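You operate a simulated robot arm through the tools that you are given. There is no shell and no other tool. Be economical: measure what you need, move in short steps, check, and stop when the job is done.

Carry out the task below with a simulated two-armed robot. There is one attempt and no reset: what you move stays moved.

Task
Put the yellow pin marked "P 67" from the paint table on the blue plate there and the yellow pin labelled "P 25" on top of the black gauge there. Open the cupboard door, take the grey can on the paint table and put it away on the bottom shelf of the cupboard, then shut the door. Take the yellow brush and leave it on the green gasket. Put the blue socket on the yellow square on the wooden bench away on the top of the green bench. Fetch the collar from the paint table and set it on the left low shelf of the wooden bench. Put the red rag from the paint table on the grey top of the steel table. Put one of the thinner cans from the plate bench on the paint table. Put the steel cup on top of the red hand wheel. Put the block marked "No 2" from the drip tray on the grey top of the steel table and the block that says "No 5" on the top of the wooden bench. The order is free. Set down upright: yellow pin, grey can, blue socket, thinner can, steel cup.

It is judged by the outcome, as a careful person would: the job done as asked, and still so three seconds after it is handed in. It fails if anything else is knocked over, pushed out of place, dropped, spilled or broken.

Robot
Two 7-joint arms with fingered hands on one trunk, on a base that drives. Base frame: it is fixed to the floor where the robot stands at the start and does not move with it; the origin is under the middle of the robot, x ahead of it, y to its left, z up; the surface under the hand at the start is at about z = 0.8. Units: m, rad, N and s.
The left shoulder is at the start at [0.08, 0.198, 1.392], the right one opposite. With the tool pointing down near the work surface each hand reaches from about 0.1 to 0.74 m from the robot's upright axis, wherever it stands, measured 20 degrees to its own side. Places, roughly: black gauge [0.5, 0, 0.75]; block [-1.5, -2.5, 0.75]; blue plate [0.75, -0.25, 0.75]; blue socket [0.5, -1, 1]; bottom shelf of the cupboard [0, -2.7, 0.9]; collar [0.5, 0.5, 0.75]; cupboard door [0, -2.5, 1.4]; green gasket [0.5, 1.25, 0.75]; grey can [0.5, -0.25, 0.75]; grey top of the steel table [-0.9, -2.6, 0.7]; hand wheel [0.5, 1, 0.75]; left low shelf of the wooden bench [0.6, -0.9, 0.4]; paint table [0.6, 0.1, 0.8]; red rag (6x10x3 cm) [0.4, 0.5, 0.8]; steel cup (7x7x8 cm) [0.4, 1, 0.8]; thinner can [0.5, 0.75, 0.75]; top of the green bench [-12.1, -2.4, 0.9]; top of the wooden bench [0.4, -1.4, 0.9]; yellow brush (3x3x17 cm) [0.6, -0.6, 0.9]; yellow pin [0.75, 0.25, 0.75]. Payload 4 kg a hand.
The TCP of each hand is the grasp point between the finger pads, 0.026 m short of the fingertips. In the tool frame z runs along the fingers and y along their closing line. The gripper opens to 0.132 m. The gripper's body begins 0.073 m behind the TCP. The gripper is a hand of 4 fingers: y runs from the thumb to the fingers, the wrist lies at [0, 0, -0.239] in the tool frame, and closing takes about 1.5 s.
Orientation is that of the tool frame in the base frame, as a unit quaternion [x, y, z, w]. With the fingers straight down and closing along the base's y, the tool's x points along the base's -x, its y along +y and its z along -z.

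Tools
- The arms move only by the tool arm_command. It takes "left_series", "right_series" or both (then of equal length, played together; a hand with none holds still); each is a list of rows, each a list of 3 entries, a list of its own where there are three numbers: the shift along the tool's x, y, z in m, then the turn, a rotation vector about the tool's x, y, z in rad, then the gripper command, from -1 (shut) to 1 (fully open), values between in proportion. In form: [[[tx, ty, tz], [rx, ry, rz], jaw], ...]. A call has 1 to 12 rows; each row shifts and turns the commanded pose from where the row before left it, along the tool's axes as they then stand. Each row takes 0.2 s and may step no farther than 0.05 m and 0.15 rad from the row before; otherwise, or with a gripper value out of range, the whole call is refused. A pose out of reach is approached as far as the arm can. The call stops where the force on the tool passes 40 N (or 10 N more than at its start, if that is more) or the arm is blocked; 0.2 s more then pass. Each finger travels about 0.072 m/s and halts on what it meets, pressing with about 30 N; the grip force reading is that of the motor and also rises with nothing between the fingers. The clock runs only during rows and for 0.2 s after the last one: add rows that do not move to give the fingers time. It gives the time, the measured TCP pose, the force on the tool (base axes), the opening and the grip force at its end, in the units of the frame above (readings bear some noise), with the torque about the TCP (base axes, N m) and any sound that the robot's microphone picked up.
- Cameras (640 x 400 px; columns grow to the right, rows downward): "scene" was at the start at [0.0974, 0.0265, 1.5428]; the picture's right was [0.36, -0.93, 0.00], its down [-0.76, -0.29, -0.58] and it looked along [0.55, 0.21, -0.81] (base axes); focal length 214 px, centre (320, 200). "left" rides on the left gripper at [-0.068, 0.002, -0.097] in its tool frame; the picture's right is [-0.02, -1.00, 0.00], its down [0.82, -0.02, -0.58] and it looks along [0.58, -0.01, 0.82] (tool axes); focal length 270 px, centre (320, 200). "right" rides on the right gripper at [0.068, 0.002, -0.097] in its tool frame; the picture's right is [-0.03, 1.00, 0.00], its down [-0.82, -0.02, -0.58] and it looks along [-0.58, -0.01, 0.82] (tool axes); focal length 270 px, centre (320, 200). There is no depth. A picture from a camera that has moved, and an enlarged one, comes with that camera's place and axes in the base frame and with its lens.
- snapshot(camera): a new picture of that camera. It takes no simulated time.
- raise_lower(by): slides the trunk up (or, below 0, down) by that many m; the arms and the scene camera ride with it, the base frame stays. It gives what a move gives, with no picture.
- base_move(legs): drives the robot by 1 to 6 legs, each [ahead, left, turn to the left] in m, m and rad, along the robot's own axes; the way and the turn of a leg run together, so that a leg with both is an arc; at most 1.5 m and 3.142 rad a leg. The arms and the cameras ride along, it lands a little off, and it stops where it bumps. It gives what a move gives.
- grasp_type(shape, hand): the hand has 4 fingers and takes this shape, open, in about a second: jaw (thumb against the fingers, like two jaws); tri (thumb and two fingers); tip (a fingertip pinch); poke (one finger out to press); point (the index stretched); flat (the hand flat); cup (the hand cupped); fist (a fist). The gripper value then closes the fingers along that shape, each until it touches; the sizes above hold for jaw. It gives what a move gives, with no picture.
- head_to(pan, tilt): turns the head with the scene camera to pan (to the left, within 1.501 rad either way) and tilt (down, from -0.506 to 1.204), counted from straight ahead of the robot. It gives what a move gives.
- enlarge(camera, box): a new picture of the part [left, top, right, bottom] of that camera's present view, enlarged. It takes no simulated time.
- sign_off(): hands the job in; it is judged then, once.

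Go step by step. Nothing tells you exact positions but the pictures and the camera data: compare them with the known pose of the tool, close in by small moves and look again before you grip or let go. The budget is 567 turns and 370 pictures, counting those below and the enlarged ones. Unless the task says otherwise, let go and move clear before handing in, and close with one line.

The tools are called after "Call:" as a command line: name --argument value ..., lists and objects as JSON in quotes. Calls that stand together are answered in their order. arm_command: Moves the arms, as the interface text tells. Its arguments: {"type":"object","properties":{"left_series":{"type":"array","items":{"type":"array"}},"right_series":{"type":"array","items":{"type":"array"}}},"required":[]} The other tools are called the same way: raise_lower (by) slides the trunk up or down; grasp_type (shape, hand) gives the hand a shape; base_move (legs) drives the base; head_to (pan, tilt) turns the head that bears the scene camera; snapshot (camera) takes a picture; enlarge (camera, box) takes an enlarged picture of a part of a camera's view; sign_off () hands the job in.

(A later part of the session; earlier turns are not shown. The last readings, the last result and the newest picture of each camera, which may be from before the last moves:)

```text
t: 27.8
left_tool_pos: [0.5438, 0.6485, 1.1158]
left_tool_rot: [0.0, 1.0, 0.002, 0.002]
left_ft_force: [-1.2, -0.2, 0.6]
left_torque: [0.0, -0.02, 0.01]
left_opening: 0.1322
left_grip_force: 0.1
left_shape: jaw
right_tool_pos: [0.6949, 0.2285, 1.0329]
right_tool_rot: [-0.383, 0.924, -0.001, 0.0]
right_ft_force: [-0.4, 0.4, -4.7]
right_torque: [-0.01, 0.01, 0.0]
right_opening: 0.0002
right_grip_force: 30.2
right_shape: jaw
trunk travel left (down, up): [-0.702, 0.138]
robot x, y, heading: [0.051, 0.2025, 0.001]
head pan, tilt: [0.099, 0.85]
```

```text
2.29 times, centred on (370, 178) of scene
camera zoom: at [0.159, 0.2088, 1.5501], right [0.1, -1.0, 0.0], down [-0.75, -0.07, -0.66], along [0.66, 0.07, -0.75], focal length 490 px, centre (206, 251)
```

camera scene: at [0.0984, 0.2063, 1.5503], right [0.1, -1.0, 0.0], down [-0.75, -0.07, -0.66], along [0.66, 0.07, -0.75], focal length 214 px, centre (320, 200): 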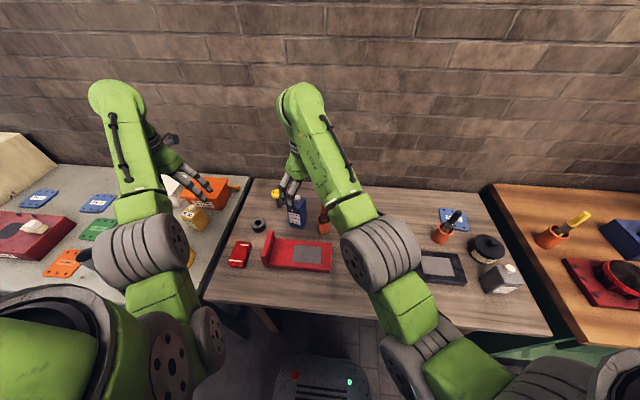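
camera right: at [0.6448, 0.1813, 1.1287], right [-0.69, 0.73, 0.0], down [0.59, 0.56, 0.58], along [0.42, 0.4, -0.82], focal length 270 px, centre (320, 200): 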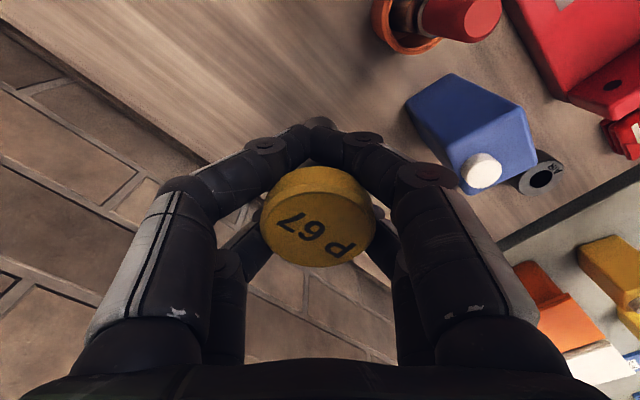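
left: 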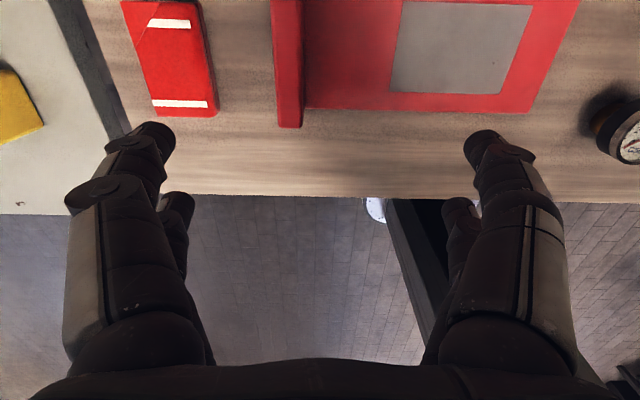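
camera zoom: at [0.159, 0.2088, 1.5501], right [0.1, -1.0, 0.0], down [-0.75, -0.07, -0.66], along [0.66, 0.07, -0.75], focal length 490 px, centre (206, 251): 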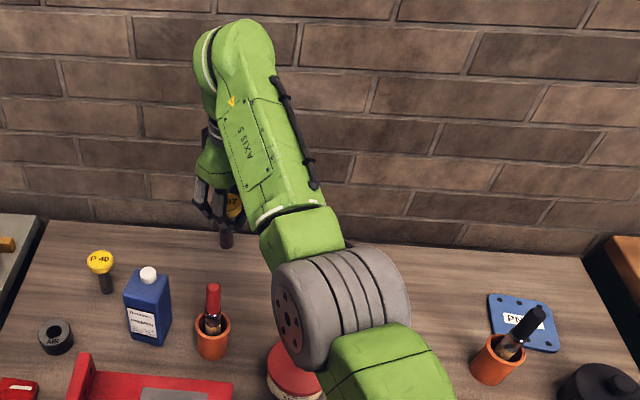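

P 67 is held. I raise it higher and drive 0.5 m right toward the blue plate.

Call:
arm_command --right_series '[[[0, 0, -0.045], [0, 0, 0.15], -1], [[0, 0, -0.045], [0, 0, 0.15], -1], [[0, 0, 0], [0, 0, 0.15], -1]]'

Call:
base_move --legs '[[0, -0.5, 0]]'

Call:
snapshot --camera "right"

Call:
snapshot --camera "scene"

```text
t: 28.6
left_tool_pos: [0.5449, 0.6481, 1.1152]
left_tool_rot: [0.0, 1.0, 0.001, 0.002]
left_ft_force: [-0.2, -0.1, -0.4]
left_torque: [0.01, 0.02, 0.01]
left_opening: 0.1317
left_grip_force: 0.2
left_shape: jaw
right_tool_pos: [0.6979, 0.2282, 1.1237]
right_tool_rot: [-0.165, 0.986, 0.0, 0.001]
right_ft_force: [-0.7, -0.7, -4.2]
right_torque: [0.01, -0.02, -0.01]
right_opening: 0.0002
right_grip_force: 29.8
right_shape: jaw
trunk travel left (down, up): [-0.702, 0.138]
robot x, y, heading: [0.0496, 0.1982, -0.002]
head pan, tilt: [0.099, 0.85]
```

```text
t: 31.5
left_tool_pos: [0.5443, 0.1475, 1.1148]
left_tool_rot: [0.002, 1.0, 0.001, 0.002]
left_ft_force: [0.4, 0.2, -0.3]
left_torque: [0.02, 0.01, 0.0]
left_opening: 0.1318
left_grip_force: 0.1
left_shape: jaw
right_tool_pos: [0.6969, -0.2711, 1.1231]
right_tool_rot: [-0.165, 0.986, 0.0, 0.0]
right_ft_force: [0.6, 0.0, -4.7]
right_torque: [0.0, 0.02, 0.03]
right_opening: 0.0
right_grip_force: 30.1
right_shape: jaw
trunk travel left (down, up): [-0.702, 0.138]
robot x, y, heading: [0.0478, -0.2983, 0.004]
head pan, tilt: [0.099, 0.85]
```

```text
335 pictures are left
camera right: at [0.6297, -0.2927, 1.2182], right [-0.3, 0.95, 0.0], down [0.78, 0.25, 0.58], along [0.55, 0.17, -0.82], focal length 270 px, centre (320, 200)
```

right: 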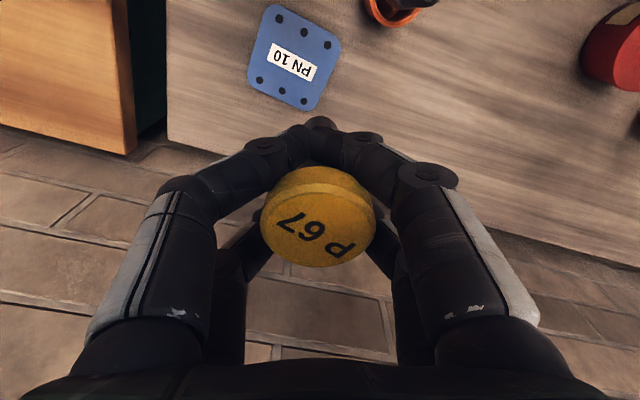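

```text
334 pictures are left
camera scene: at [0.159, -0.29, 1.55], right [0.1, -1.0, 0.0], down [-0.75, -0.07, -0.66], along [0.66, 0.06, -0.75], focal length 214 px, centre (320, 200)
```

scene: 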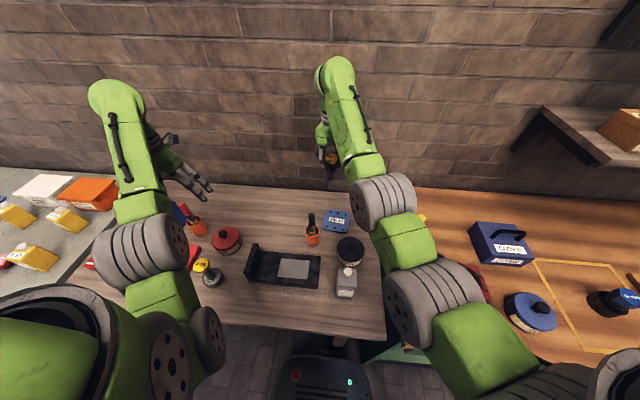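

The plate centre is about (0.692, -0.312). I square the hand and move over the plate, then descend.

Call:
arm_command --right_series '[[[0, 0, 0], [0, 0, 0.15], -1], [[0, 0, 0], [0, 0, 0.15], -1], [[0, 0, 0], [0, 0, 0.035], -1], [[0.005, -0.041, 0], [0, 0, 0], -1], [[0, 0, 0.04], [0, 0, 0], -1], [[0, 0, 0.04], [0, 0, 0], -1], [[0, 0, 0.04], [0, 0, 0], -1], [[0, 0, 0.04], [0, 0, 0], -1]]'

Call:
snapshot --camera "right"

Call:
enlarge --camera "scene" --box '[260, 110, 420, 290]'

```text
t: 33.3
left_tool_pos: [0.545, 0.1457, 1.1155]
left_tool_rot: [0.001, 1.0, 0.002, 0.001]
left_ft_force: [0.0, -0.2, -0.2]
left_torque: [0.01, -0.03, -0.01]
left_opening: 0.1321
left_grip_force: 0.0
left_shape: jaw
right_tool_pos: [0.6901, -0.3137, 0.9601]
right_tool_rot: [0.001, 1.0, 0.001, 0.001]
right_ft_force: [-1.2, -0.1, -5.0]
right_torque: [0.02, 0.02, -0.01]
right_opening: 0.0
right_grip_force: 30.0
right_shape: jaw
trunk travel left (down, up): [-0.702, 0.138]
robot x, y, heading: [0.0498, -0.3016, -0.001]
head pan, tilt: [0.099, 0.85]
```

```text
333 pictures are left
camera right: at [0.6219, -0.313, 1.0572], right [0.03, 1.0, 0.0], down [0.81, -0.02, 0.58], along [0.58, -0.01, -0.82], focal length 270 px, centre (320, 200)
```

right: 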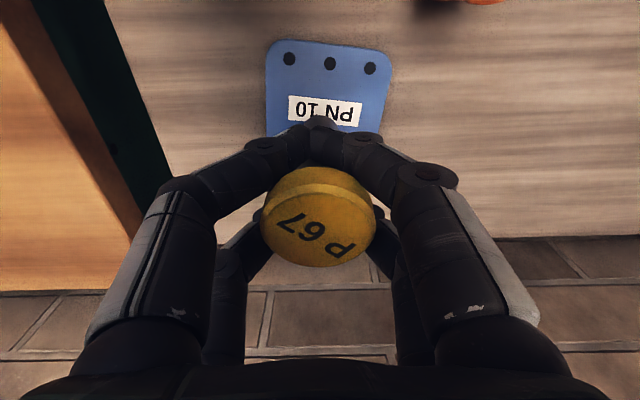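

```text
2.22 times, centred on (340, 200) of scene
camera zoom: at [0.1596, -0.293, 1.5501], right [0.1, -1.0, 0.0], down [-0.75, -0.07, -0.66], along [0.66, 0.06, -0.75], focal length 477 px, centre (276, 200)
```

zoom: 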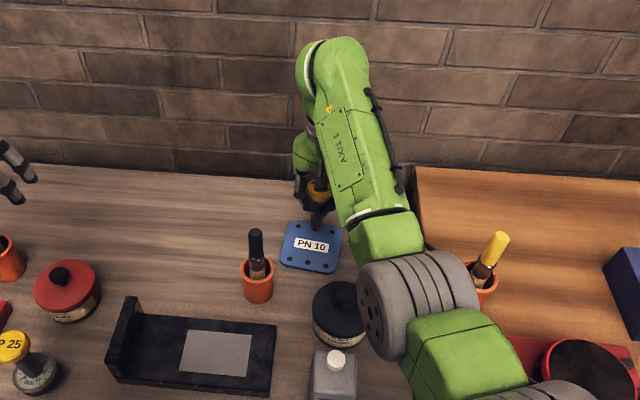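

Call:
arm_command --right_series '[[[-0.006, 0.003, 0.03], [0, 0, 0], -1], [[0, 0, 0.025], [0, 0, 0], -1]]'

Call:
enlarge --camera "scene" --box '[300, 160, 380, 240]'

Call:
snapshot --camera "right"

```text
t: 33.9
left_tool_pos: [0.5457, 0.1457, 1.1155]
left_tool_rot: [0.002, 1.0, 0.002, 0.001]
left_ft_force: [-0.5, 0.5, -0.5]
left_torque: [0.0, 0.01, 0.02]
left_opening: 0.1317
left_grip_force: 0.0
left_shape: jaw
right_tool_pos: [0.6964, -0.3109, 0.9064]
right_tool_rot: [0.001, 1.0, 0.001, 0.0]
right_ft_force: [0.2, -0.5, -5.3]
right_torque: [0.01, 0.01, -0.01]
right_opening: 0.0
right_grip_force: 29.5
right_shape: jaw
trunk travel left (down, up): [-0.702, 0.138]
robot x, y, heading: [0.0521, -0.3024, -0.005]
head pan, tilt: [0.099, 0.85]
```

```text
5.00 times, centred on (340, 200) of scene
camera zoom: at [0.1599, -0.2928, 1.55], right [0.1, -1.0, 0.0], down [-0.75, -0.07, -0.66], along [0.66, 0.06, -0.75], focal length 1072 px, centre (220, 200)
```

zoom: 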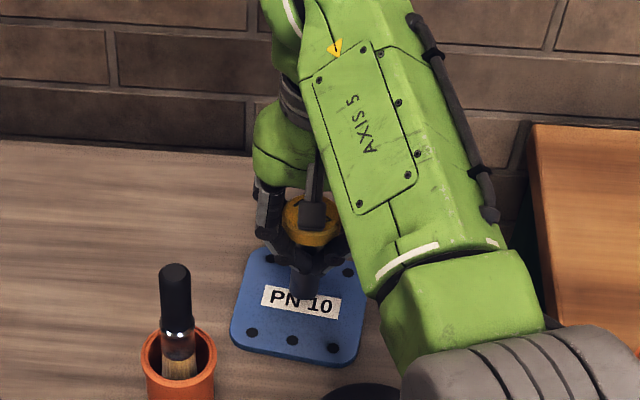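

```text
330 pictures are left
camera right: at [0.6279, -0.3097, 1.0017], right [0.03, 1.0, 0.0], down [0.82, -0.02, 0.58], along [0.58, -0.02, -0.82], focal length 270 px, centre (320, 200)
```

right: 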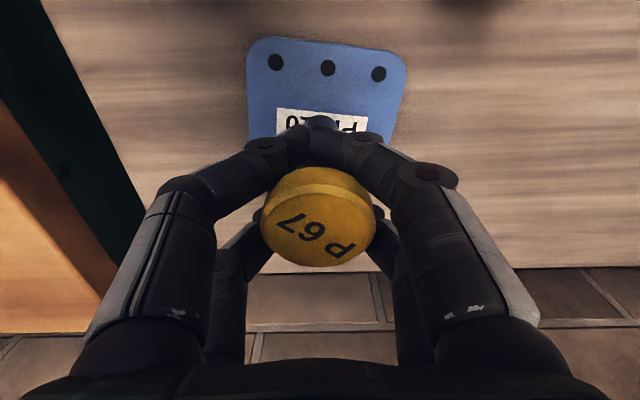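

Well centred; I descend slowly to contact.

Call:
arm_command --right_series '[[[0, 0, 0.008], [0, 0, 0], -1], [[0, 0, 0.006], [0, 0, 0], -1]]'

```text
t: 34.5
left_tool_pos: [0.5448, 0.1455, 1.1149]
left_tool_rot: [0.002, 1.0, 0.002, 0.0]
left_ft_force: [-0.7, -0.6, -0.6]
left_torque: [0.02, -0.01, -0.03]
left_opening: 0.1319
left_grip_force: 0.1
left_shape: jaw
right_tool_pos: [0.6973, -0.3111, 0.8939]
right_tool_rot: [0.001, 1.0, 0.0, -0.001]
right_ft_force: [-0.3, 0.6, -4.5]
right_torque: [0.01, 0.02, 0.0]
right_opening: 0.0002
right_grip_force: 29.8
right_shape: jaw
trunk travel left (down, up): [-0.702, 0.138]
robot x, y, heading: [0.0467, -0.2987, -0.005]
head pan, tilt: [0.099, 0.85]
```

Call:
arm_command --right_series '[[[0, 0, 0.006], [0, 0, 0], -1]]'

```text
t: 34.9
left_tool_pos: [0.5454, 0.146, 1.1156]
left_tool_rot: [0.002, 1.0, 0.002, 0.002]
left_ft_force: [0.3, -0.2, 0.1]
left_torque: [-0.02, -0.04, 0.01]
left_opening: 0.132
left_grip_force: 0.0
left_shape: jaw
right_tool_pos: [0.6968, -0.3104, 0.8874]
right_tool_rot: [0.001, 1.0, 0.001, 0.001]
right_ft_force: [0.0, -0.1, -4.6]
right_torque: [0.01, -0.01, 0.01]
right_opening: 0.0002
right_grip_force: 29.9
right_shape: jaw
trunk travel left (down, up): [-0.702, 0.138]
robot x, y, heading: [0.055, -0.3021, -0.003]
head pan, tilt: [0.099, 0.85]
```

Call:
arm_command --right_series '[[[0, 0, 0.005], [0, 0, 0], -1]]'

```text
t: 35.3
left_tool_pos: [0.5455, 0.1459, 1.115]
left_tool_rot: [0.002, 1.0, 0.002, 0.002]
left_ft_force: [0.0, -0.4, 0.0]
left_torque: [0.04, 0.0, 0.02]
left_opening: 0.1319
left_grip_force: 0.0
left_shape: jaw
right_tool_pos: [0.697, -0.3115, 0.8826]
right_tool_rot: [0.002, 1.0, 0.0, 0.002]
right_ft_force: [-0.5, -1.3, -4.1]
right_torque: [-0.02, 0.01, 0.0]
right_opening: 0.0001
right_grip_force: 29.6
right_shape: jaw
trunk travel left (down, up): [-0.702, 0.138]
robot x, y, heading: [0.0505, -0.3003, -0.003]
head pan, tilt: [0.099, 0.85]
```

Call:
arm_command --right_series '[[[0, 0, 0.004], [0, 0, 0], -1]]'

```text
t: 35.7
left_tool_pos: [0.5439, 0.147, 1.1153]
left_tool_rot: [0.001, 1.0, 0.001, 0.002]
left_ft_force: [0.1, 0.2, 0.2]
left_torque: [-0.04, -0.01, 0.02]
left_opening: 0.1319
left_grip_force: 0.1
left_shape: jaw
right_tool_pos: [0.6958, -0.3114, 0.88]
right_tool_rot: [0.001, 1.0, 0.001, 0.002]
right_ft_force: [0.6, 0.2, 1.0]
right_torque: [0.01, -0.1, 0.02]
right_opening: 0.0001
right_grip_force: 30.5
right_shape: jaw
trunk travel left (down, up): [-0.702, 0.138]
robot x, y, heading: [0.0467, -0.299, -0.001]
head pan, tilt: [0.099, 0.85]
```

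Contact. I release with a modest opening and rise.

Call:
arm_command --right_series '[[[0, 0, 0], [0, 0, 0], -0.7], [[0, 0, 0], [0, 0, 0], -0.3], [[0, 0, 0], [0, 0, 0], 0], [[0, 0, 0], [0, 0, 0], 0.2], [[0, 0, 0], [0, 0, 0], 0.2], [[0, 0, -0.03], [0, 0, 0], 0.2], [[0, 0, -0.04], [0, 0, 0], 0.2], [[0, 0, -0.04], [0, 0, 0], 0.2], [[0, 0, -0.04], [0, 0, 0], 0.2]]'

Call:
snapshot --camera "right"

Call:
enlarge --camera "scene" --box '[260, 140, 420, 300]'

```text
t: 37.7
left_tool_pos: [0.5435, 0.1445, 1.1154]
left_tool_rot: [0.002, 1.0, 0.002, 0.002]
left_ft_force: [-0.3, 0.6, -0.3]
left_torque: [-0.01, -0.04, 0.01]
left_opening: 0.1318
left_grip_force: 0.0
left_shape: jaw
right_tool_pos: [0.695, -0.3118, 1.0303]
right_tool_rot: [0.002, 1.0, -0.001, 0.0]
right_ft_force: [0.0, 0.5, -0.4]
right_torque: [0.0, -0.03, 0.0]
right_opening: 0.0787
right_grip_force: 0.1
right_shape: jaw
trunk travel left (down, up): [-0.702, 0.138]
robot x, y, heading: [0.0536, -0.3053, -0.002]
head pan, tilt: [0.099, 0.85]
```

```text
329 pictures are left
camera right: at [0.626, -0.3107, 1.1255], right [0.03, 1.0, 0.0], down [0.82, -0.02, 0.58], along [0.58, -0.02, -0.82], focal length 270 px, centre (320, 200)
```

right: 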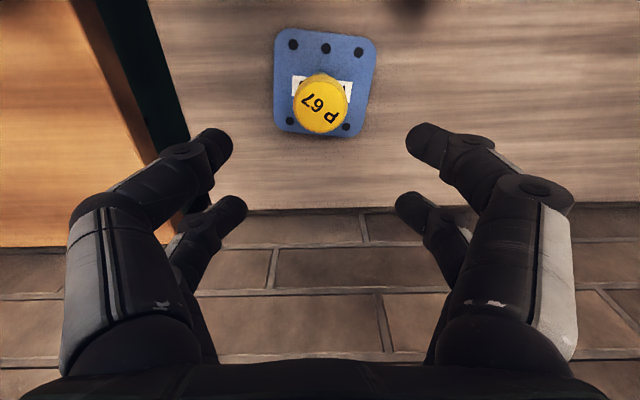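

```text
2.50 times, centred on (340, 220) of scene
camera zoom: at [0.1575, -0.2924, 1.5501], right [0.1, -1.0, 0.0], down [-0.75, -0.07, -0.66], along [0.66, 0.06, -0.75], focal length 536 px, centre (270, 150)
```

zoom: 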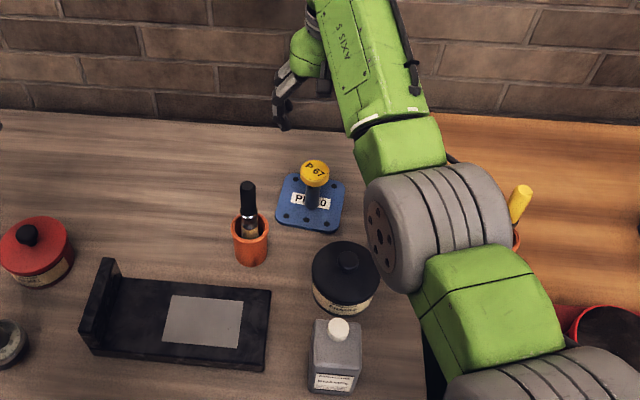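

P 67 stands on the blue plate. Next the yellow brush in its orange cup on the wooden bench; I look there.

Call:
head_to --pan -0.7 --tilt 0.8

Call:
snapshot --camera "scene"

```text
t: 38.9
left_tool_pos: [0.5438, 0.146, 1.1155]
left_tool_rot: [0.003, 1.0, 0.001, 0.002]
left_ft_force: [0.7, -0.8, -0.5]
left_torque: [0.0, 0.01, -0.04]
left_opening: 0.132
left_grip_force: 0.1
left_shape: jaw
right_tool_pos: [0.6945, -0.3109, 1.0293]
right_tool_rot: [0.002, 1.0, 0.0, 0.001]
right_ft_force: [-0.1, -0.2, -0.4]
right_torque: [0.02, 0.0, 0.0]
right_opening: 0.0787
right_grip_force: 0.0
right_shape: jaw
trunk travel left (down, up): [-0.702, 0.138]
robot x, y, heading: [0.0493, -0.2987, -0.003]
head pan, tilt: [-0.7, 0.799]
```

```text
327 pictures are left
camera scene: at [0.1419, -0.352, 1.5542], right [-0.65, -0.76, 0.0], down [-0.55, 0.46, -0.7], along [0.53, -0.45, -0.72], focal length 214 px, centre (320, 200)
```

scene: 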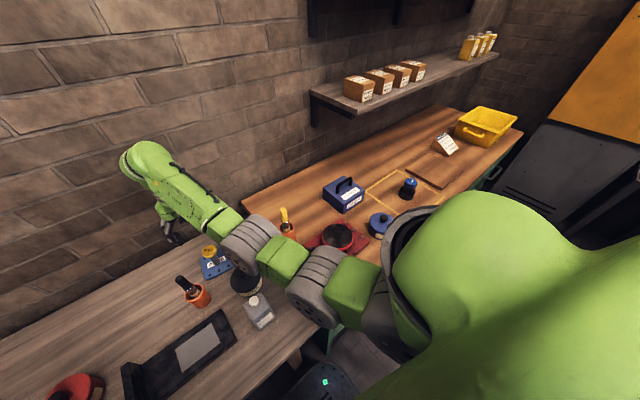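

Call:
arm_command --right_series '[[[0.03, 0, -0.04], [0, 0, 0], 0.5], [[0.03, 0, -0.04], [0, 0, 0], 1], [[0, 0, -0.04], [0, 0, 0], 1]]'

Call:
base_move --legs '[[-0.08, -0.33, 0]]'

Call:
head_to --pan -0.2 --tilt 0.85

Call:
snapshot --camera "scene"

Call:
snapshot --camera "right"

```text
t: 39.6
left_tool_pos: [0.5437, 0.1463, 1.1138]
left_tool_rot: [0.002, 1.0, 0.001, 0.001]
left_ft_force: [0.4, 0.1, -0.4]
left_torque: [-0.01, 0.04, -0.02]
left_opening: 0.1318
left_grip_force: 0.1
left_shape: jaw
right_tool_pos: [0.6351, -0.3116, 1.1487]
right_tool_rot: [0.002, 1.0, 0.0, -0.001]
right_ft_force: [0.9, 1.0, 0.5]
right_torque: [-0.03, -0.02, 0.01]
right_opening: 0.132
right_grip_force: 0.1
right_shape: jaw
trunk travel left (down, up): [-0.702, 0.138]
robot x, y, heading: [0.0516, -0.2998, -0.001]
head pan, tilt: [-0.7, 0.799]
```

```text
t: 41.9
left_tool_pos: [0.463, -0.1813, 1.1136]
left_tool_rot: [0.002, 1.0, 0.001, 0.002]
left_ft_force: [0.7, -0.1, 0.3]
left_torque: [-0.01, 0.01, 0.01]
left_opening: 0.1318
left_grip_force: 0.0
left_shape: jaw
right_tool_pos: [0.554, -0.639, 1.1488]
right_tool_rot: [0.001, 1.0, -0.001, 0.0]
right_ft_force: [-0.7, 0.3, 0.5]
right_torque: [-0.04, 0.01, -0.02]
right_opening: 0.1318
right_grip_force: 0.1
right_shape: jaw
trunk travel left (down, up): [-0.702, 0.138]
robot x, y, heading: [-0.0316, -0.6312, -0.008]
head pan, tilt: [-0.7, 0.799]
```

```text
t: 42.8
left_tool_pos: [0.4637, -0.1846, 1.1168]
left_tool_rot: [0.002, 1.0, 0.002, 0.001]
left_ft_force: [-0.6, 0.0, 0.7]
left_torque: [0.02, -0.01, -0.01]
left_opening: 0.1321
left_grip_force: 0.1
left_shape: jaw
right_tool_pos: [0.5545, -0.6433, 1.1501]
right_tool_rot: [0.001, 1.0, 0.001, 0.0]
right_ft_force: [0.0, 0.3, 0.0]
right_torque: [0.06, -0.01, 0.01]
right_opening: 0.1317
right_grip_force: 0.1
right_shape: jaw
trunk travel left (down, up): [-0.702, 0.138]
robot x, y, heading: [-0.0315, -0.6297, 0.001]
head pan, tilt: [-0.201, 0.85]
```

```text
326 pictures are left
camera scene: at [0.075, -0.6465, 1.5502], right [-0.2, -0.98, 0.0], down [-0.74, 0.15, -0.66], along [0.65, -0.13, -0.75], focal length 214 px, centre (320, 200)
```

scene: 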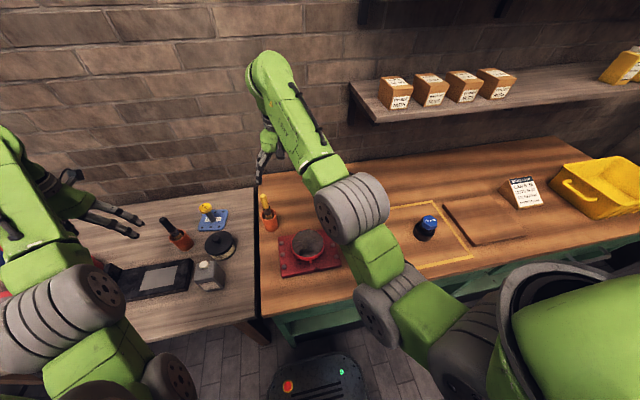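

```text
325 pictures are left
camera right: at [0.4849, -0.6409, 1.2454], right [0.03, 1.0, 0.0], down [0.82, -0.02, 0.58], along [0.58, -0.02, -0.82], focal length 270 px, centre (320, 200)
```

right: 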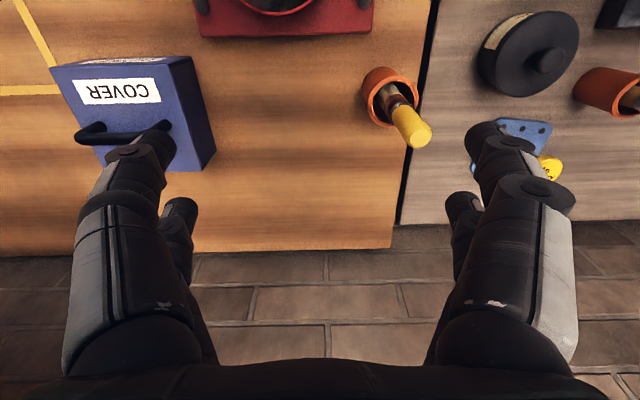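

Call:
enlarge --camera "scene" --box '[220, 170, 320, 250]'

Call:
enlarge --camera "right" --box '[340, 40, 480, 160]'

```text
5.00 times, centred on (270, 210) of scene
camera zoom: at [0.075, -0.6465, 1.5502], right [-0.2, -0.98, 0.0], down [-0.74, 0.15, -0.66], along [0.65, -0.13, -0.75], focal length 1072 px, centre (570, 150)
```

zoom: 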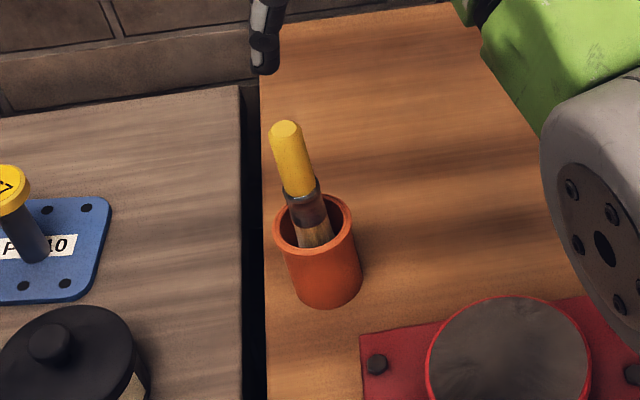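

```text
3.33 times, centred on (410, 100) of right
camera zoom: at [0.4849, -0.6409, 1.2454], right [0.03, 1.0, 0.0], down [0.82, -0.02, 0.58], along [0.58, -0.02, -0.82], focal length 901 px, centre (20, 533)
```

zoom: 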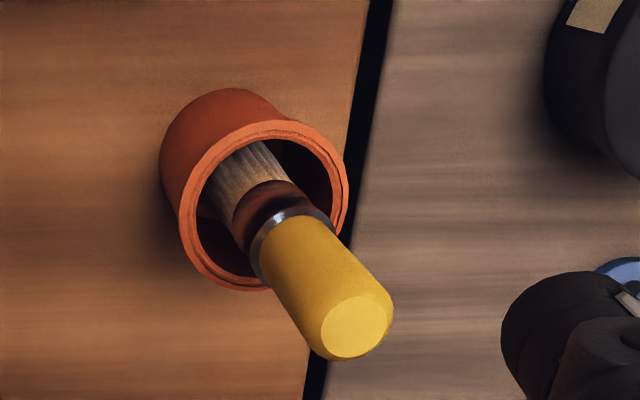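

The brush handle top is at about (0.571, -0.562, 1.04), nearly upright. I move above it.

Call:
arm_command --right_series '[[[-0.008, 0.04, 0], [0, 0, 0], 0.8], [[-0.007, 0.039, 0], [0, 0, 0], 0.5], [[0, 0, 0.03], [0, 0, 0], 0.5]]'

Call:
snapshot --camera "right"

```text
t: 43.6
left_tool_pos: [0.4629, -0.185, 1.1157]
left_tool_rot: [0.002, 1.0, 0.003, 0.001]
left_ft_force: [0.6, 0.0, -0.2]
left_torque: [0.0, 0.0, 0.01]
left_opening: 0.1319
left_grip_force: 0.1
left_shape: jaw
right_tool_pos: [0.5695, -0.563, 1.1208]
right_tool_rot: [0.002, 1.0, 0.001, 0.001]
right_ft_force: [-0.3, -0.4, -0.1]
right_torque: [0.02, 0.01, 0.01]
right_opening: 0.0992
right_grip_force: 0.1
right_shape: jaw
trunk travel left (down, up): [-0.702, 0.138]
robot x, y, heading: [-0.0323, -0.6292, -0.003]
head pan, tilt: [-0.201, 0.85]
```

```text
322 pictures are left
camera right: at [0.5006, -0.5619, 1.2156], right [0.03, 1.0, 0.0], down [0.81, -0.03, 0.58], along [0.58, -0.02, -0.82], focal length 270 px, centre (320, 200)
```

right: 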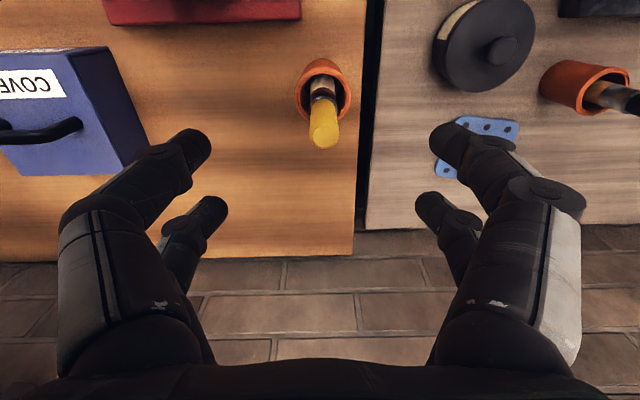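

Call:
arm_command --right_series '[[[-0.002, 0.001, 0.035], [0, 0, 0], 0.5], [[0, 0, 0.035], [0, 0, 0], 0.5], [[0, 0, 0.036], [0, 0, 0], 0.3], [[0, 0, 0], [0, 0, 0], -0.3], [[0, 0, 0], [0, 0, 0], -1], [[0, 0, 0], [0, 0, 0], -1], [[0, 0, 0], [0, 0, 0], -1], [[0, 0, 0], [0, 0, 0], -1]]'

Call:
snapshot --camera "right"

Call:
enlarge --camera "scene" --box '[220, 170, 320, 250]'

```text
t: 45.4
left_tool_pos: [0.463, -0.1835, 1.1158]
left_tool_rot: [0.002, 1.0, 0.002, 0.002]
left_ft_force: [-0.4, 0.6, -0.4]
left_torque: [0.02, 0.01, 0.0]
left_opening: 0.1323
left_grip_force: 0.1
left_shape: jaw
right_tool_pos: [0.5721, -0.5618, 1.0132]
right_tool_rot: [0.001, 1.0, 0.001, 0.001]
right_ft_force: [-0.1, 0.1, -0.1]
right_torque: [0.01, 0.0, -0.01]
right_opening: 0.0
right_grip_force: 30.7
right_shape: jaw
trunk travel left (down, up): [-0.702, 0.138]
robot x, y, heading: [-0.0285, -0.6287, -0.002]
head pan, tilt: [-0.201, 0.85]
```

```text
321 pictures are left
camera right: at [0.503, -0.5601, 1.1084], right [0.03, 1.0, 0.0], down [0.82, -0.02, 0.58], along [0.58, -0.02, -0.82], focal length 270 px, centre (320, 200)
```

right: 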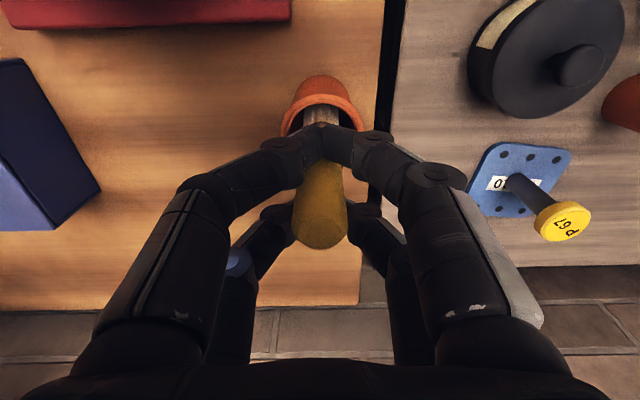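

```text
5.00 times, centred on (270, 210) of scene
camera zoom: at [0.0753, -0.6454, 1.5501], right [-0.2, -0.98, 0.0], down [-0.74, 0.15, -0.66], along [0.65, -0.13, -0.75], focal length 1072 px, centre (570, 150)
```

zoom: 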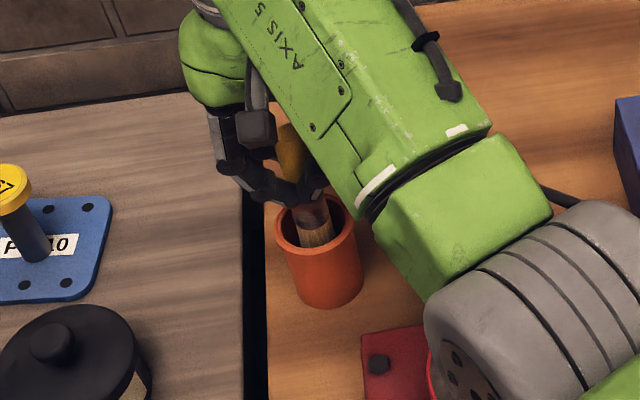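

The fingers hold the handle. I lift straight up, out of the cup.

Call:
arm_command --right_series '[[[0, 0, -0.02], [0, 0, 0], -1], [[0, 0, -0.03], [0, 0, 0], -1], [[0, 0, -0.04], [0, 0, 0], -1], [[0, 0, -0.04], [0, 0, 0], -1], [[0, 0, -0.03], [0, 0, 0], -1]]'

Call:
snapshot --camera "right"

Call:
enlarge --camera "scene" --box '[200, 120, 360, 250]'

```text
t: 46.6
left_tool_pos: [0.463, -0.184, 1.1161]
left_tool_rot: [0.001, 1.0, 0.001, 0.002]
left_ft_force: [0.0, 0.7, -0.5]
left_torque: [-0.02, 0.01, 0.0]
left_opening: 0.1322
left_grip_force: 0.1
left_shape: jaw
right_tool_pos: [0.5701, -0.563, 1.1733]
right_tool_rot: [0.001, 1.0, 0.0, 0.0]
right_ft_force: [-0.1, 0.0, -0.8]
right_torque: [0.0, -0.02, 0.01]
right_opening: 0.0001
right_grip_force: 30.2
right_shape: jaw
trunk travel left (down, up): [-0.702, 0.138]
robot x, y, heading: [-0.0296, -0.6283, -0.008]
head pan, tilt: [-0.201, 0.85]
```

```text
319 pictures are left
camera right: at [0.5022, -0.5616, 1.2691], right [0.03, 1.0, 0.0], down [0.82, -0.02, 0.58], along [0.58, -0.02, -0.82], focal length 270 px, centre (320, 200)
```

right: 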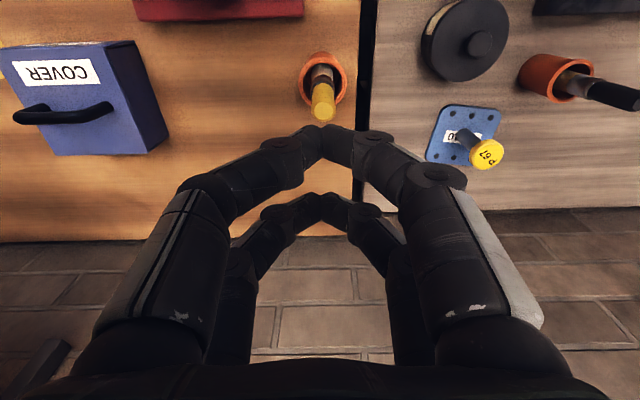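

```text
3.08 times, centred on (280, 185) of scene
camera zoom: at [0.0748, -0.6453, 1.5501], right [-0.2, -0.98, 0.0], down [-0.74, 0.15, -0.66], along [0.65, -0.13, -0.75], focal length 660 px, centre (443, 246)
```

zoom: 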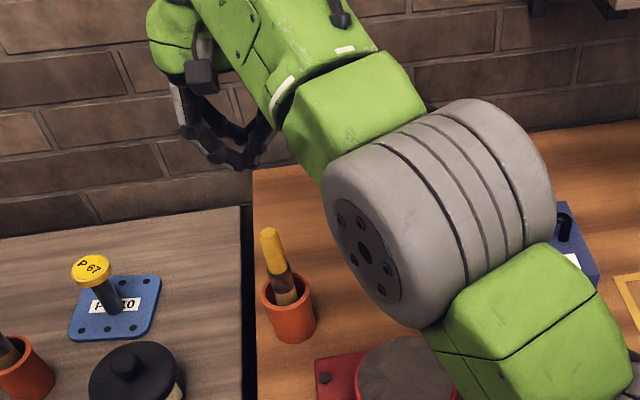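

The slim handle slipped between the two finger pairs and the brush stayed in its cup. I try the fingertip pinch shape and see how it closes.

Call:
grasp_type --hand "right" --shape "tip"

Call:
snapshot --camera "right"

Call:
arm_command --right_series '[[[0, 0, 0], [0, 0, 0], 0], [[0, 0, 0], [0, 0, 0], -1], [[0, 0, 0], [0, 0, 0], -1], [[0, 0, 0], [0, 0, 0], -1], [[0, 0, 0], [0, 0, 0], -1], [[0, 0, 0], [0, 0, 0], -1], [[0, 0, 0], [0, 0, 0], -1]]'

Call:
snapshot --camera "right"

```text
t: 47.5
left_tool_pos: [0.463, -0.1848, 1.1164]
left_tool_rot: [0.002, 1.0, 0.002, 0.001]
left_ft_force: [0.6, -0.3, 0.2]
left_torque: [0.0, -0.02, -0.01]
left_opening: 0.132
left_grip_force: 0.1
left_shape: jaw
right_tool_pos: [0.5724, -0.5647, 1.1722]
right_tool_rot: [0.002, 1.0, 0.001, 0.001]
right_ft_force: [-0.4, 0.5, -0.5]
right_torque: [0.05, -0.03, 0.0]
right_opening: 0.1319
right_grip_force: 0.0
right_shape: tip
trunk travel left (down, up): [-0.702, 0.138]
robot x, y, heading: [-0.0281, -0.6281, -0.005]
head pan, tilt: [-0.201, 0.85]
```

```text
317 pictures are left
camera right: at [0.5029, -0.5617, 1.2686], right [0.03, 1.0, 0.0], down [0.82, -0.02, 0.58], along [0.58, -0.02, -0.82], focal length 270 px, centre (320, 200)
```

right: 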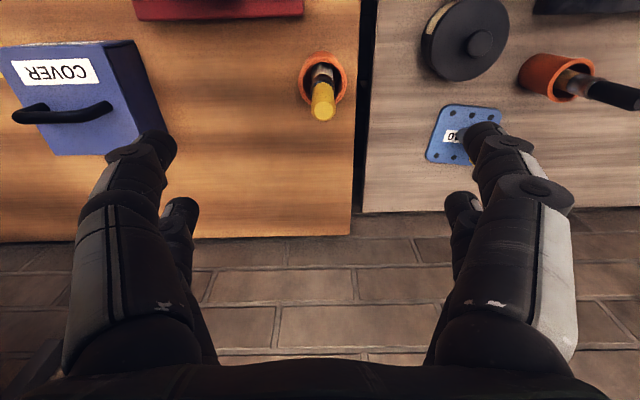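

```text
t: 49.1
left_tool_pos: [0.4635, -0.1842, 1.1149]
left_tool_rot: [0.002, 1.0, 0.002, 0.002]
left_ft_force: [0.1, 0.0, -0.9]
left_torque: [0.03, -0.02, 0.0]
left_opening: 0.1319
left_grip_force: 0.0
left_shape: jaw
right_tool_pos: [0.5718, -0.5635, 1.1734]
right_tool_rot: [0.001, 1.0, 0.0, 0.0]
right_ft_force: [0.0, -1.0, 0.1]
right_torque: [0.01, 0.0, 0.03]
right_opening: 0.0
right_grip_force: 30.6
right_shape: tip
trunk travel left (down, up): [-0.702, 0.138]
robot x, y, heading: [-0.0336, -0.6278, -0.002]
head pan, tilt: [-0.201, 0.85]
```

```text
316 pictures are left
camera right: at [0.5028, -0.5617, 1.2688], right [0.03, 1.0, 0.0], down [0.82, -0.02, 0.58], along [0.58, -0.02, -0.82], focal length 270 px, centre (320, 200)
```

right: 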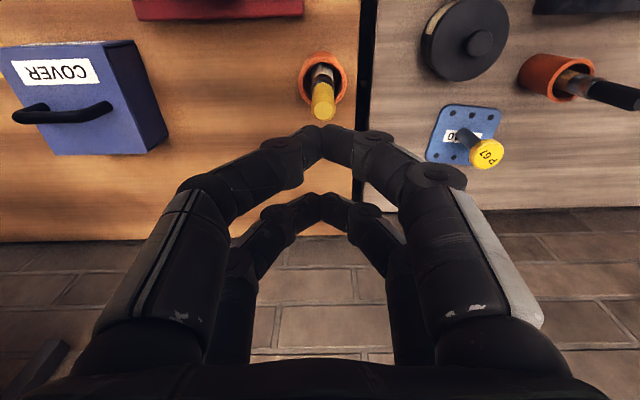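

The pinch shape closes the same way: two finger pairs about ±2.2 cm along tool x. I'll offset the hand so that the near pair lands on the handle.

Call:
grasp_type --hand "right" --shape "jaw"

Call:
arm_command --right_series '[[[-0.022, 0.001, 0], [0, 0, 0], 0.5], [[0, 0, 0.04], [0, 0, 0], 0.5], [[0, 0, 0.04], [0, 0, 0], 0.5], [[0, 0, 0.04], [0, 0, 0], 0.5], [[0, 0, 0.036], [0, 0, 0], 0.5], [[0, 0, 0], [0, 0, 0], 0], [[0, 0, 0], [0, 0, 0], -0.5], [[0, 0, 0], [0, 0, 0], -1], [[0, 0, 0], [0, 0, 0], -1], [[0, 0, 0], [0, 0, 0], -1], [[0, 0, 0], [0, 0, 0], -1]]'

Call:
snapshot --camera "right"

```text
t: 50.0
left_tool_pos: [0.4623, -0.1834, 1.1158]
left_tool_rot: [0.002, 1.0, 0.002, 0.001]
left_ft_force: [0.2, -0.2, -0.5]
left_torque: [-0.01, -0.01, -0.03]
left_opening: 0.1319
left_grip_force: 0.0
left_shape: jaw
right_tool_pos: [0.5723, -0.5644, 1.1738]
right_tool_rot: [0.002, 1.0, 0.002, 0.001]
right_ft_force: [0.5, 0.4, -0.5]
right_torque: [0.01, 0.02, 0.04]
right_opening: 0.132
right_grip_force: 0.1
right_shape: jaw
trunk travel left (down, up): [-0.702, 0.138]
robot x, y, heading: [-0.0321, -0.6322, -0.002]
head pan, tilt: [-0.201, 0.85]
```

```text
t: 52.4
left_tool_pos: [0.4626, -0.1837, 1.1156]
left_tool_rot: [0.001, 1.0, 0.002, 0.001]
left_ft_force: [0.7, -0.2, 0.3]
left_torque: [0.03, 0.0, -0.01]
left_opening: 0.1319
left_grip_force: 0.0
left_shape: jaw
right_tool_pos: [0.5917, -0.5614, 1.0181]
right_tool_rot: [0.001, 1.0, 0.0, 0.001]
right_ft_force: [-0.4, 0.4, -0.1]
right_torque: [0.0, -0.04, 0.01]
right_opening: 0.0057
right_grip_force: 29.7
right_shape: jaw
trunk travel left (down, up): [-0.702, 0.138]
robot x, y, heading: [-0.0349, -0.6334, -0.004]
head pan, tilt: [-0.201, 0.85]
```

```text
315 pictures are left
camera right: at [0.5236, -0.5591, 1.1135], right [0.03, 1.0, 0.0], down [0.82, -0.02, 0.58], along [0.58, -0.02, -0.82], focal length 270 px, centre (320, 200)
```

right: 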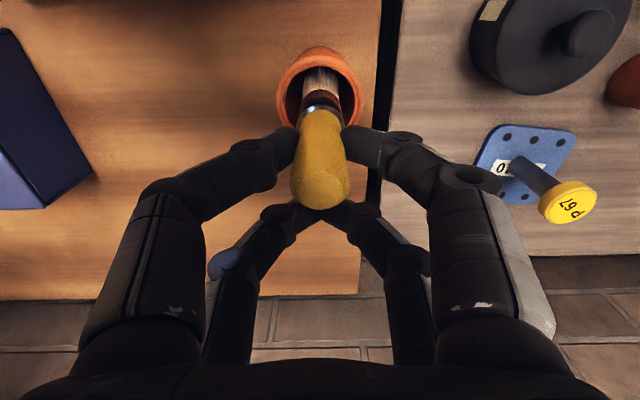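

Now the near pair grips the handle. I lift.

Call:
arm_command --right_series '[[[0, 0, -0.02], [0, 0, 0], -1], [[0, 0, -0.03], [0, 0, 0], -1], [[0, 0, -0.04], [0, 0, 0], -1], [[0, 0, -0.04], [0, 0, 0], -1], [[0, 0, -0.03], [0, 0, 0], -1]]'

Call:
snapshot --camera "right"

Call:
enlarge --camera "scene" --box '[200, 120, 360, 250]'

```text
t: 53.6
left_tool_pos: [0.463, -0.1836, 1.1149]
left_tool_rot: [0.002, 1.0, 0.002, 0.002]
left_ft_force: [0.4, -1.0, -0.2]
left_torque: [-0.01, 0.0, 0.01]
left_opening: 0.1319
left_grip_force: 0.0
left_shape: jaw
right_tool_pos: [0.5939, -0.5608, 1.178]
right_tool_rot: [0.002, 1.0, 0.001, 0.0]
right_ft_force: [-0.4, -0.4, -0.5]
right_torque: [0.02, 0.0, 0.01]
right_opening: 0.006
right_grip_force: 29.8
right_shape: jaw
trunk travel left (down, up): [-0.702, 0.138]
robot x, y, heading: [-0.035, -0.6302, -0.007]
head pan, tilt: [-0.201, 0.85]
```

```text
314 pictures are left
camera right: at [0.5248, -0.5597, 1.2736], right [0.03, 1.0, 0.0], down [0.82, -0.02, 0.58], along [0.58, -0.02, -0.82], focal length 270 px, centre (320, 200)
```

right: 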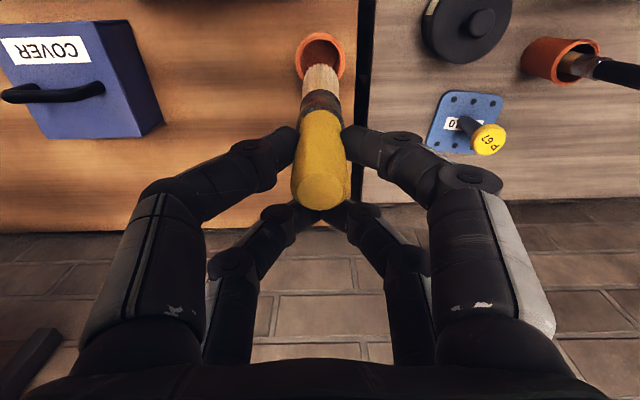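

```text
3.08 times, centred on (280, 185) of scene
camera zoom: at [0.0748, -0.6454, 1.5501], right [-0.2, -0.98, 0.0], down [-0.74, 0.15, -0.66], along [0.65, -0.13, -0.75], focal length 660 px, centre (443, 246)
```

zoom: 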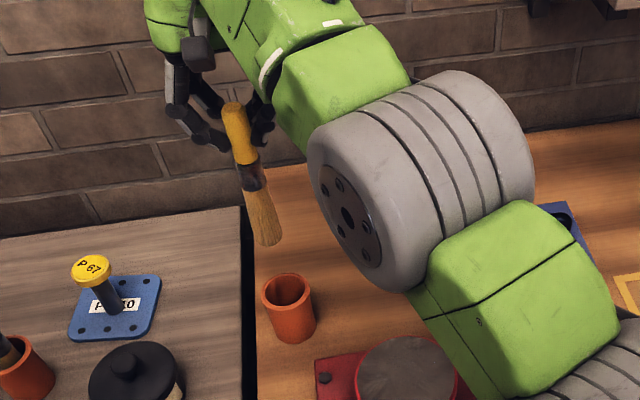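

The brush is in hand. I back off slightly and drive left along the tables to the plate bench.

Call:
base_move --legs '[[-0.08, 0, 0], [0, 1.0, 0], [0, 0.85, 0]]'

Call:
head_to --pan 0.0 --tilt 0.85

Call:
snapshot --camera "scene"

Call:
snapshot --camera "right"

```text
t: 63.5
left_tool_pos: [0.4011, 1.6543, 1.1162]
left_tool_rot: [0.006, 1.0, 0.003, 0.001]
left_ft_force: [-0.5, -0.1, 0.5]
left_torque: [-0.01, 0.02, -0.02]
left_opening: 0.1319
left_grip_force: 0.0
left_shape: jaw
right_tool_pos: [0.5297, 1.2767, 1.177]
right_tool_rot: [0.006, 1.0, 0.002, 0.001]
right_ft_force: [-0.9, 0.0, -2.1]
right_torque: [0.06, -0.05, -0.03]
right_opening: 0.006
right_grip_force: 30.0
right_shape: jaw
trunk travel left (down, up): [-0.702, 0.138]
robot x, y, heading: [-0.0941, 1.2149, -0.014]
head pan, tilt: [-0.201, 0.85]
```

```text
t: 64.3
left_tool_pos: [0.4006, 1.6563, 1.1152]
left_tool_rot: [0.006, 1.0, 0.001, 0.002]
left_ft_force: [-0.3, -0.8, -0.3]
left_torque: [0.02, 0.0, 0.0]
left_opening: 0.1319
left_grip_force: 0.0
left_shape: jaw
right_tool_pos: [0.5284, 1.2781, 1.1782]
right_tool_rot: [0.007, 1.0, -0.001, 0.0]
right_ft_force: [0.4, -0.4, -1.0]
right_torque: [-0.03, -0.01, 0.02]
right_opening: 0.006
right_grip_force: 30.3
right_shape: jaw
trunk travel left (down, up): [-0.702, 0.138]
robot x, y, heading: [-0.0988, 1.2162, -0.01]
head pan, tilt: [0.0, 0.85]
```

```text
312 pictures are left
camera scene: at [0.0112, 1.2137, 1.5501], right [-0.01, -1.0, 0.0], down [-0.75, 0.01, -0.66], along [0.66, -0.01, -0.75], focal length 214 px, centre (320, 200)
```

scene: 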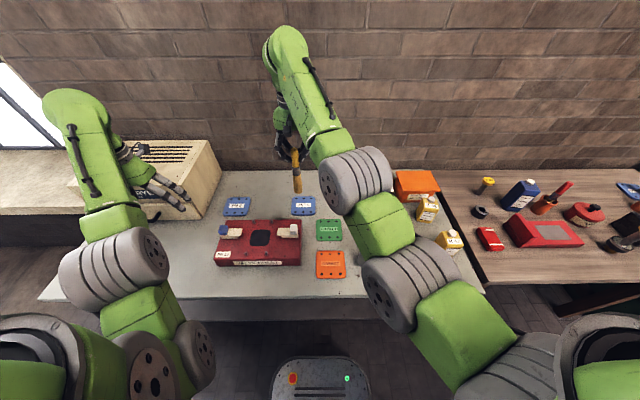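

```text
311 pictures are left
camera right: at [0.4602, 1.2801, 1.2734], right [0.04, 1.0, 0.0], down [0.81, -0.03, 0.58], along [0.58, -0.02, -0.82], focal length 270 px, centre (320, 200)
```

right: 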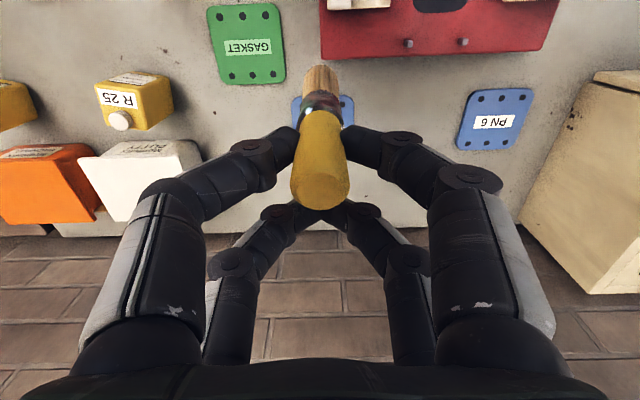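

The green gasket is at about (0.507, 1.168). I move over it and tilt the hand 45° forward so the brush can be laid down.

Call:
arm_command --right_series '[[[0.005, -0.036, 0], [0, 0, 0], -1], [[0.005, -0.036, 0], [0, 0, 0], -1], [[0, -0.034, 0], [0, 0, 0], -1], [[0, 0, 0], [0, -0.15, 0], -1], [[0, 0, 0], [0, -0.15, 0], -1], [[0, 0, 0], [0, -0.15, 0], -1], [[0, 0, 0], [0, -0.15, 0], -1], [[0, 0, 0], [0, -0.15, 0], -1], [[0, 0, 0], [0, -0.035, 0], -1]]'

Call:
snapshot --camera "right"

Call:
snapshot --camera "scene"

```text
t: 66.3
left_tool_pos: [0.401, 1.6559, 1.1156]
left_tool_rot: [0.006, 1.0, 0.002, 0.002]
left_ft_force: [-0.2, -0.2, 0.0]
left_torque: [-0.01, 0.01, 0.02]
left_opening: 0.1321
left_grip_force: 0.1
left_shape: jaw
right_tool_pos: [0.5181, 1.1717, 1.1771]
right_tool_rot: [0.006, 0.924, -0.002, 0.383]
right_ft_force: [-0.4, -0.2, -0.6]
right_torque: [-0.03, 0.03, -0.02]
right_opening: 0.0059
right_grip_force: 29.9
right_shape: jaw
trunk travel left (down, up): [-0.702, 0.138]
robot x, y, heading: [-0.0927, 1.2151, -0.012]
head pan, tilt: [0.0, 0.85]
```

```text
310 pictures are left
camera right: at [0.4007, 1.1749, 1.196], right [0.03, 1.0, 0.02], down [0.17, -0.02, 0.99], along [0.99, -0.03, -0.17], focal length 270 px, centre (320, 200)
```

right: 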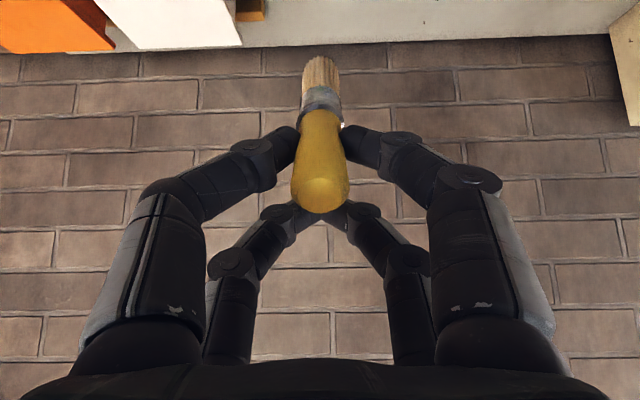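

```text
309 pictures are left
camera scene: at [0.0113, 1.2135, 1.5501], right [-0.01, -1.0, 0.0], down [-0.75, 0.01, -0.66], along [0.66, -0.01, -0.75], focal length 214 px, centre (320, 200)
```

scene: 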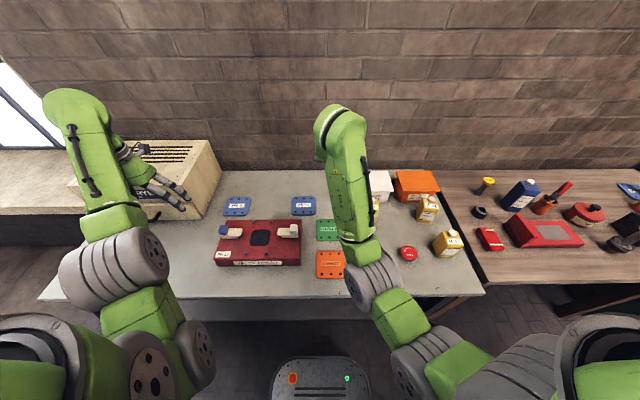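

Call:
arm_command --right_series '[[[0.0287, 0, 0.0248], [0, 0, 0], -1], [[0.0287, 0, 0.0248], [0, 0, 0], -1], [[0.0287, 0, 0.0248], [0, 0, 0], -1], [[0.0287, 0, 0.0248], [0, 0, 0], -1], [[0.0287, 0, 0.0248], [0, 0, 0], -1], [[0.0287, 0, 0.0248], [0, 0, 0], -1]]'

Call:
snapshot --camera "right"

Call:
enlarge --camera "scene" --box '[260, 150, 420, 310]'

```text
t: 67.7
left_tool_pos: [0.4006, 1.6557, 1.116]
left_tool_rot: [0.006, 1.0, 0.002, 0.001]
left_ft_force: [-0.3, -0.7, -0.2]
left_torque: [-0.04, 0.03, 0.04]
left_opening: 0.132
left_grip_force: 0.0
left_shape: jaw
right_tool_pos: [0.5014, 1.1727, 0.9503]
right_tool_rot: [0.006, 0.923, -0.001, 0.384]
right_ft_force: [0.0, -0.8, -1.3]
right_torque: [-0.02, 0.0, 0.02]
right_opening: 0.0058
right_grip_force: 29.5
right_shape: jaw
trunk travel left (down, up): [-0.702, 0.138]
robot x, y, heading: [-0.0962, 1.2136, -0.011]
head pan, tilt: [0.0, 0.85]
```

```text
308 pictures are left
camera right: at [0.3835, 1.1754, 0.969], right [0.03, 1.0, 0.02], down [0.17, -0.02, 0.99], along [0.99, -0.03, -0.17], focal length 270 px, centre (320, 200)
```

right: 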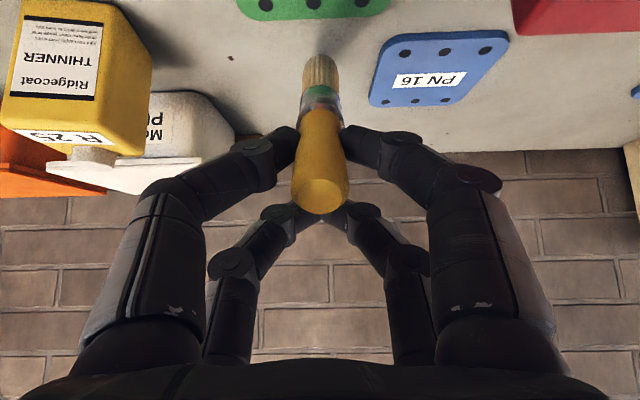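

```text
2.50 times, centred on (340, 230) of scene
camera zoom: at [0.0112, 1.2135, 1.5502], right [-0.01, -1.0, 0.0], down [-0.75, 0.01, -0.66], along [0.66, -0.01, -0.75], focal length 536 px, centre (270, 125)
```

zoom: 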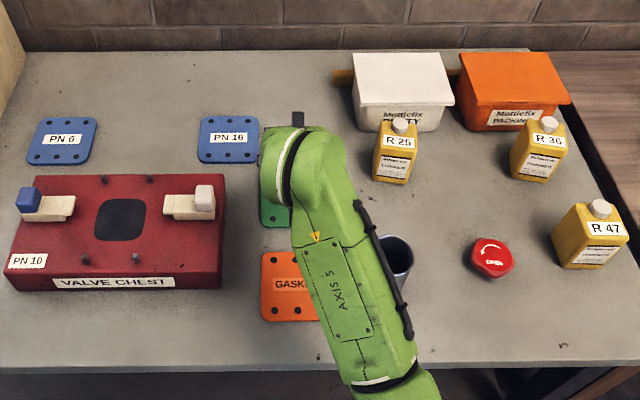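

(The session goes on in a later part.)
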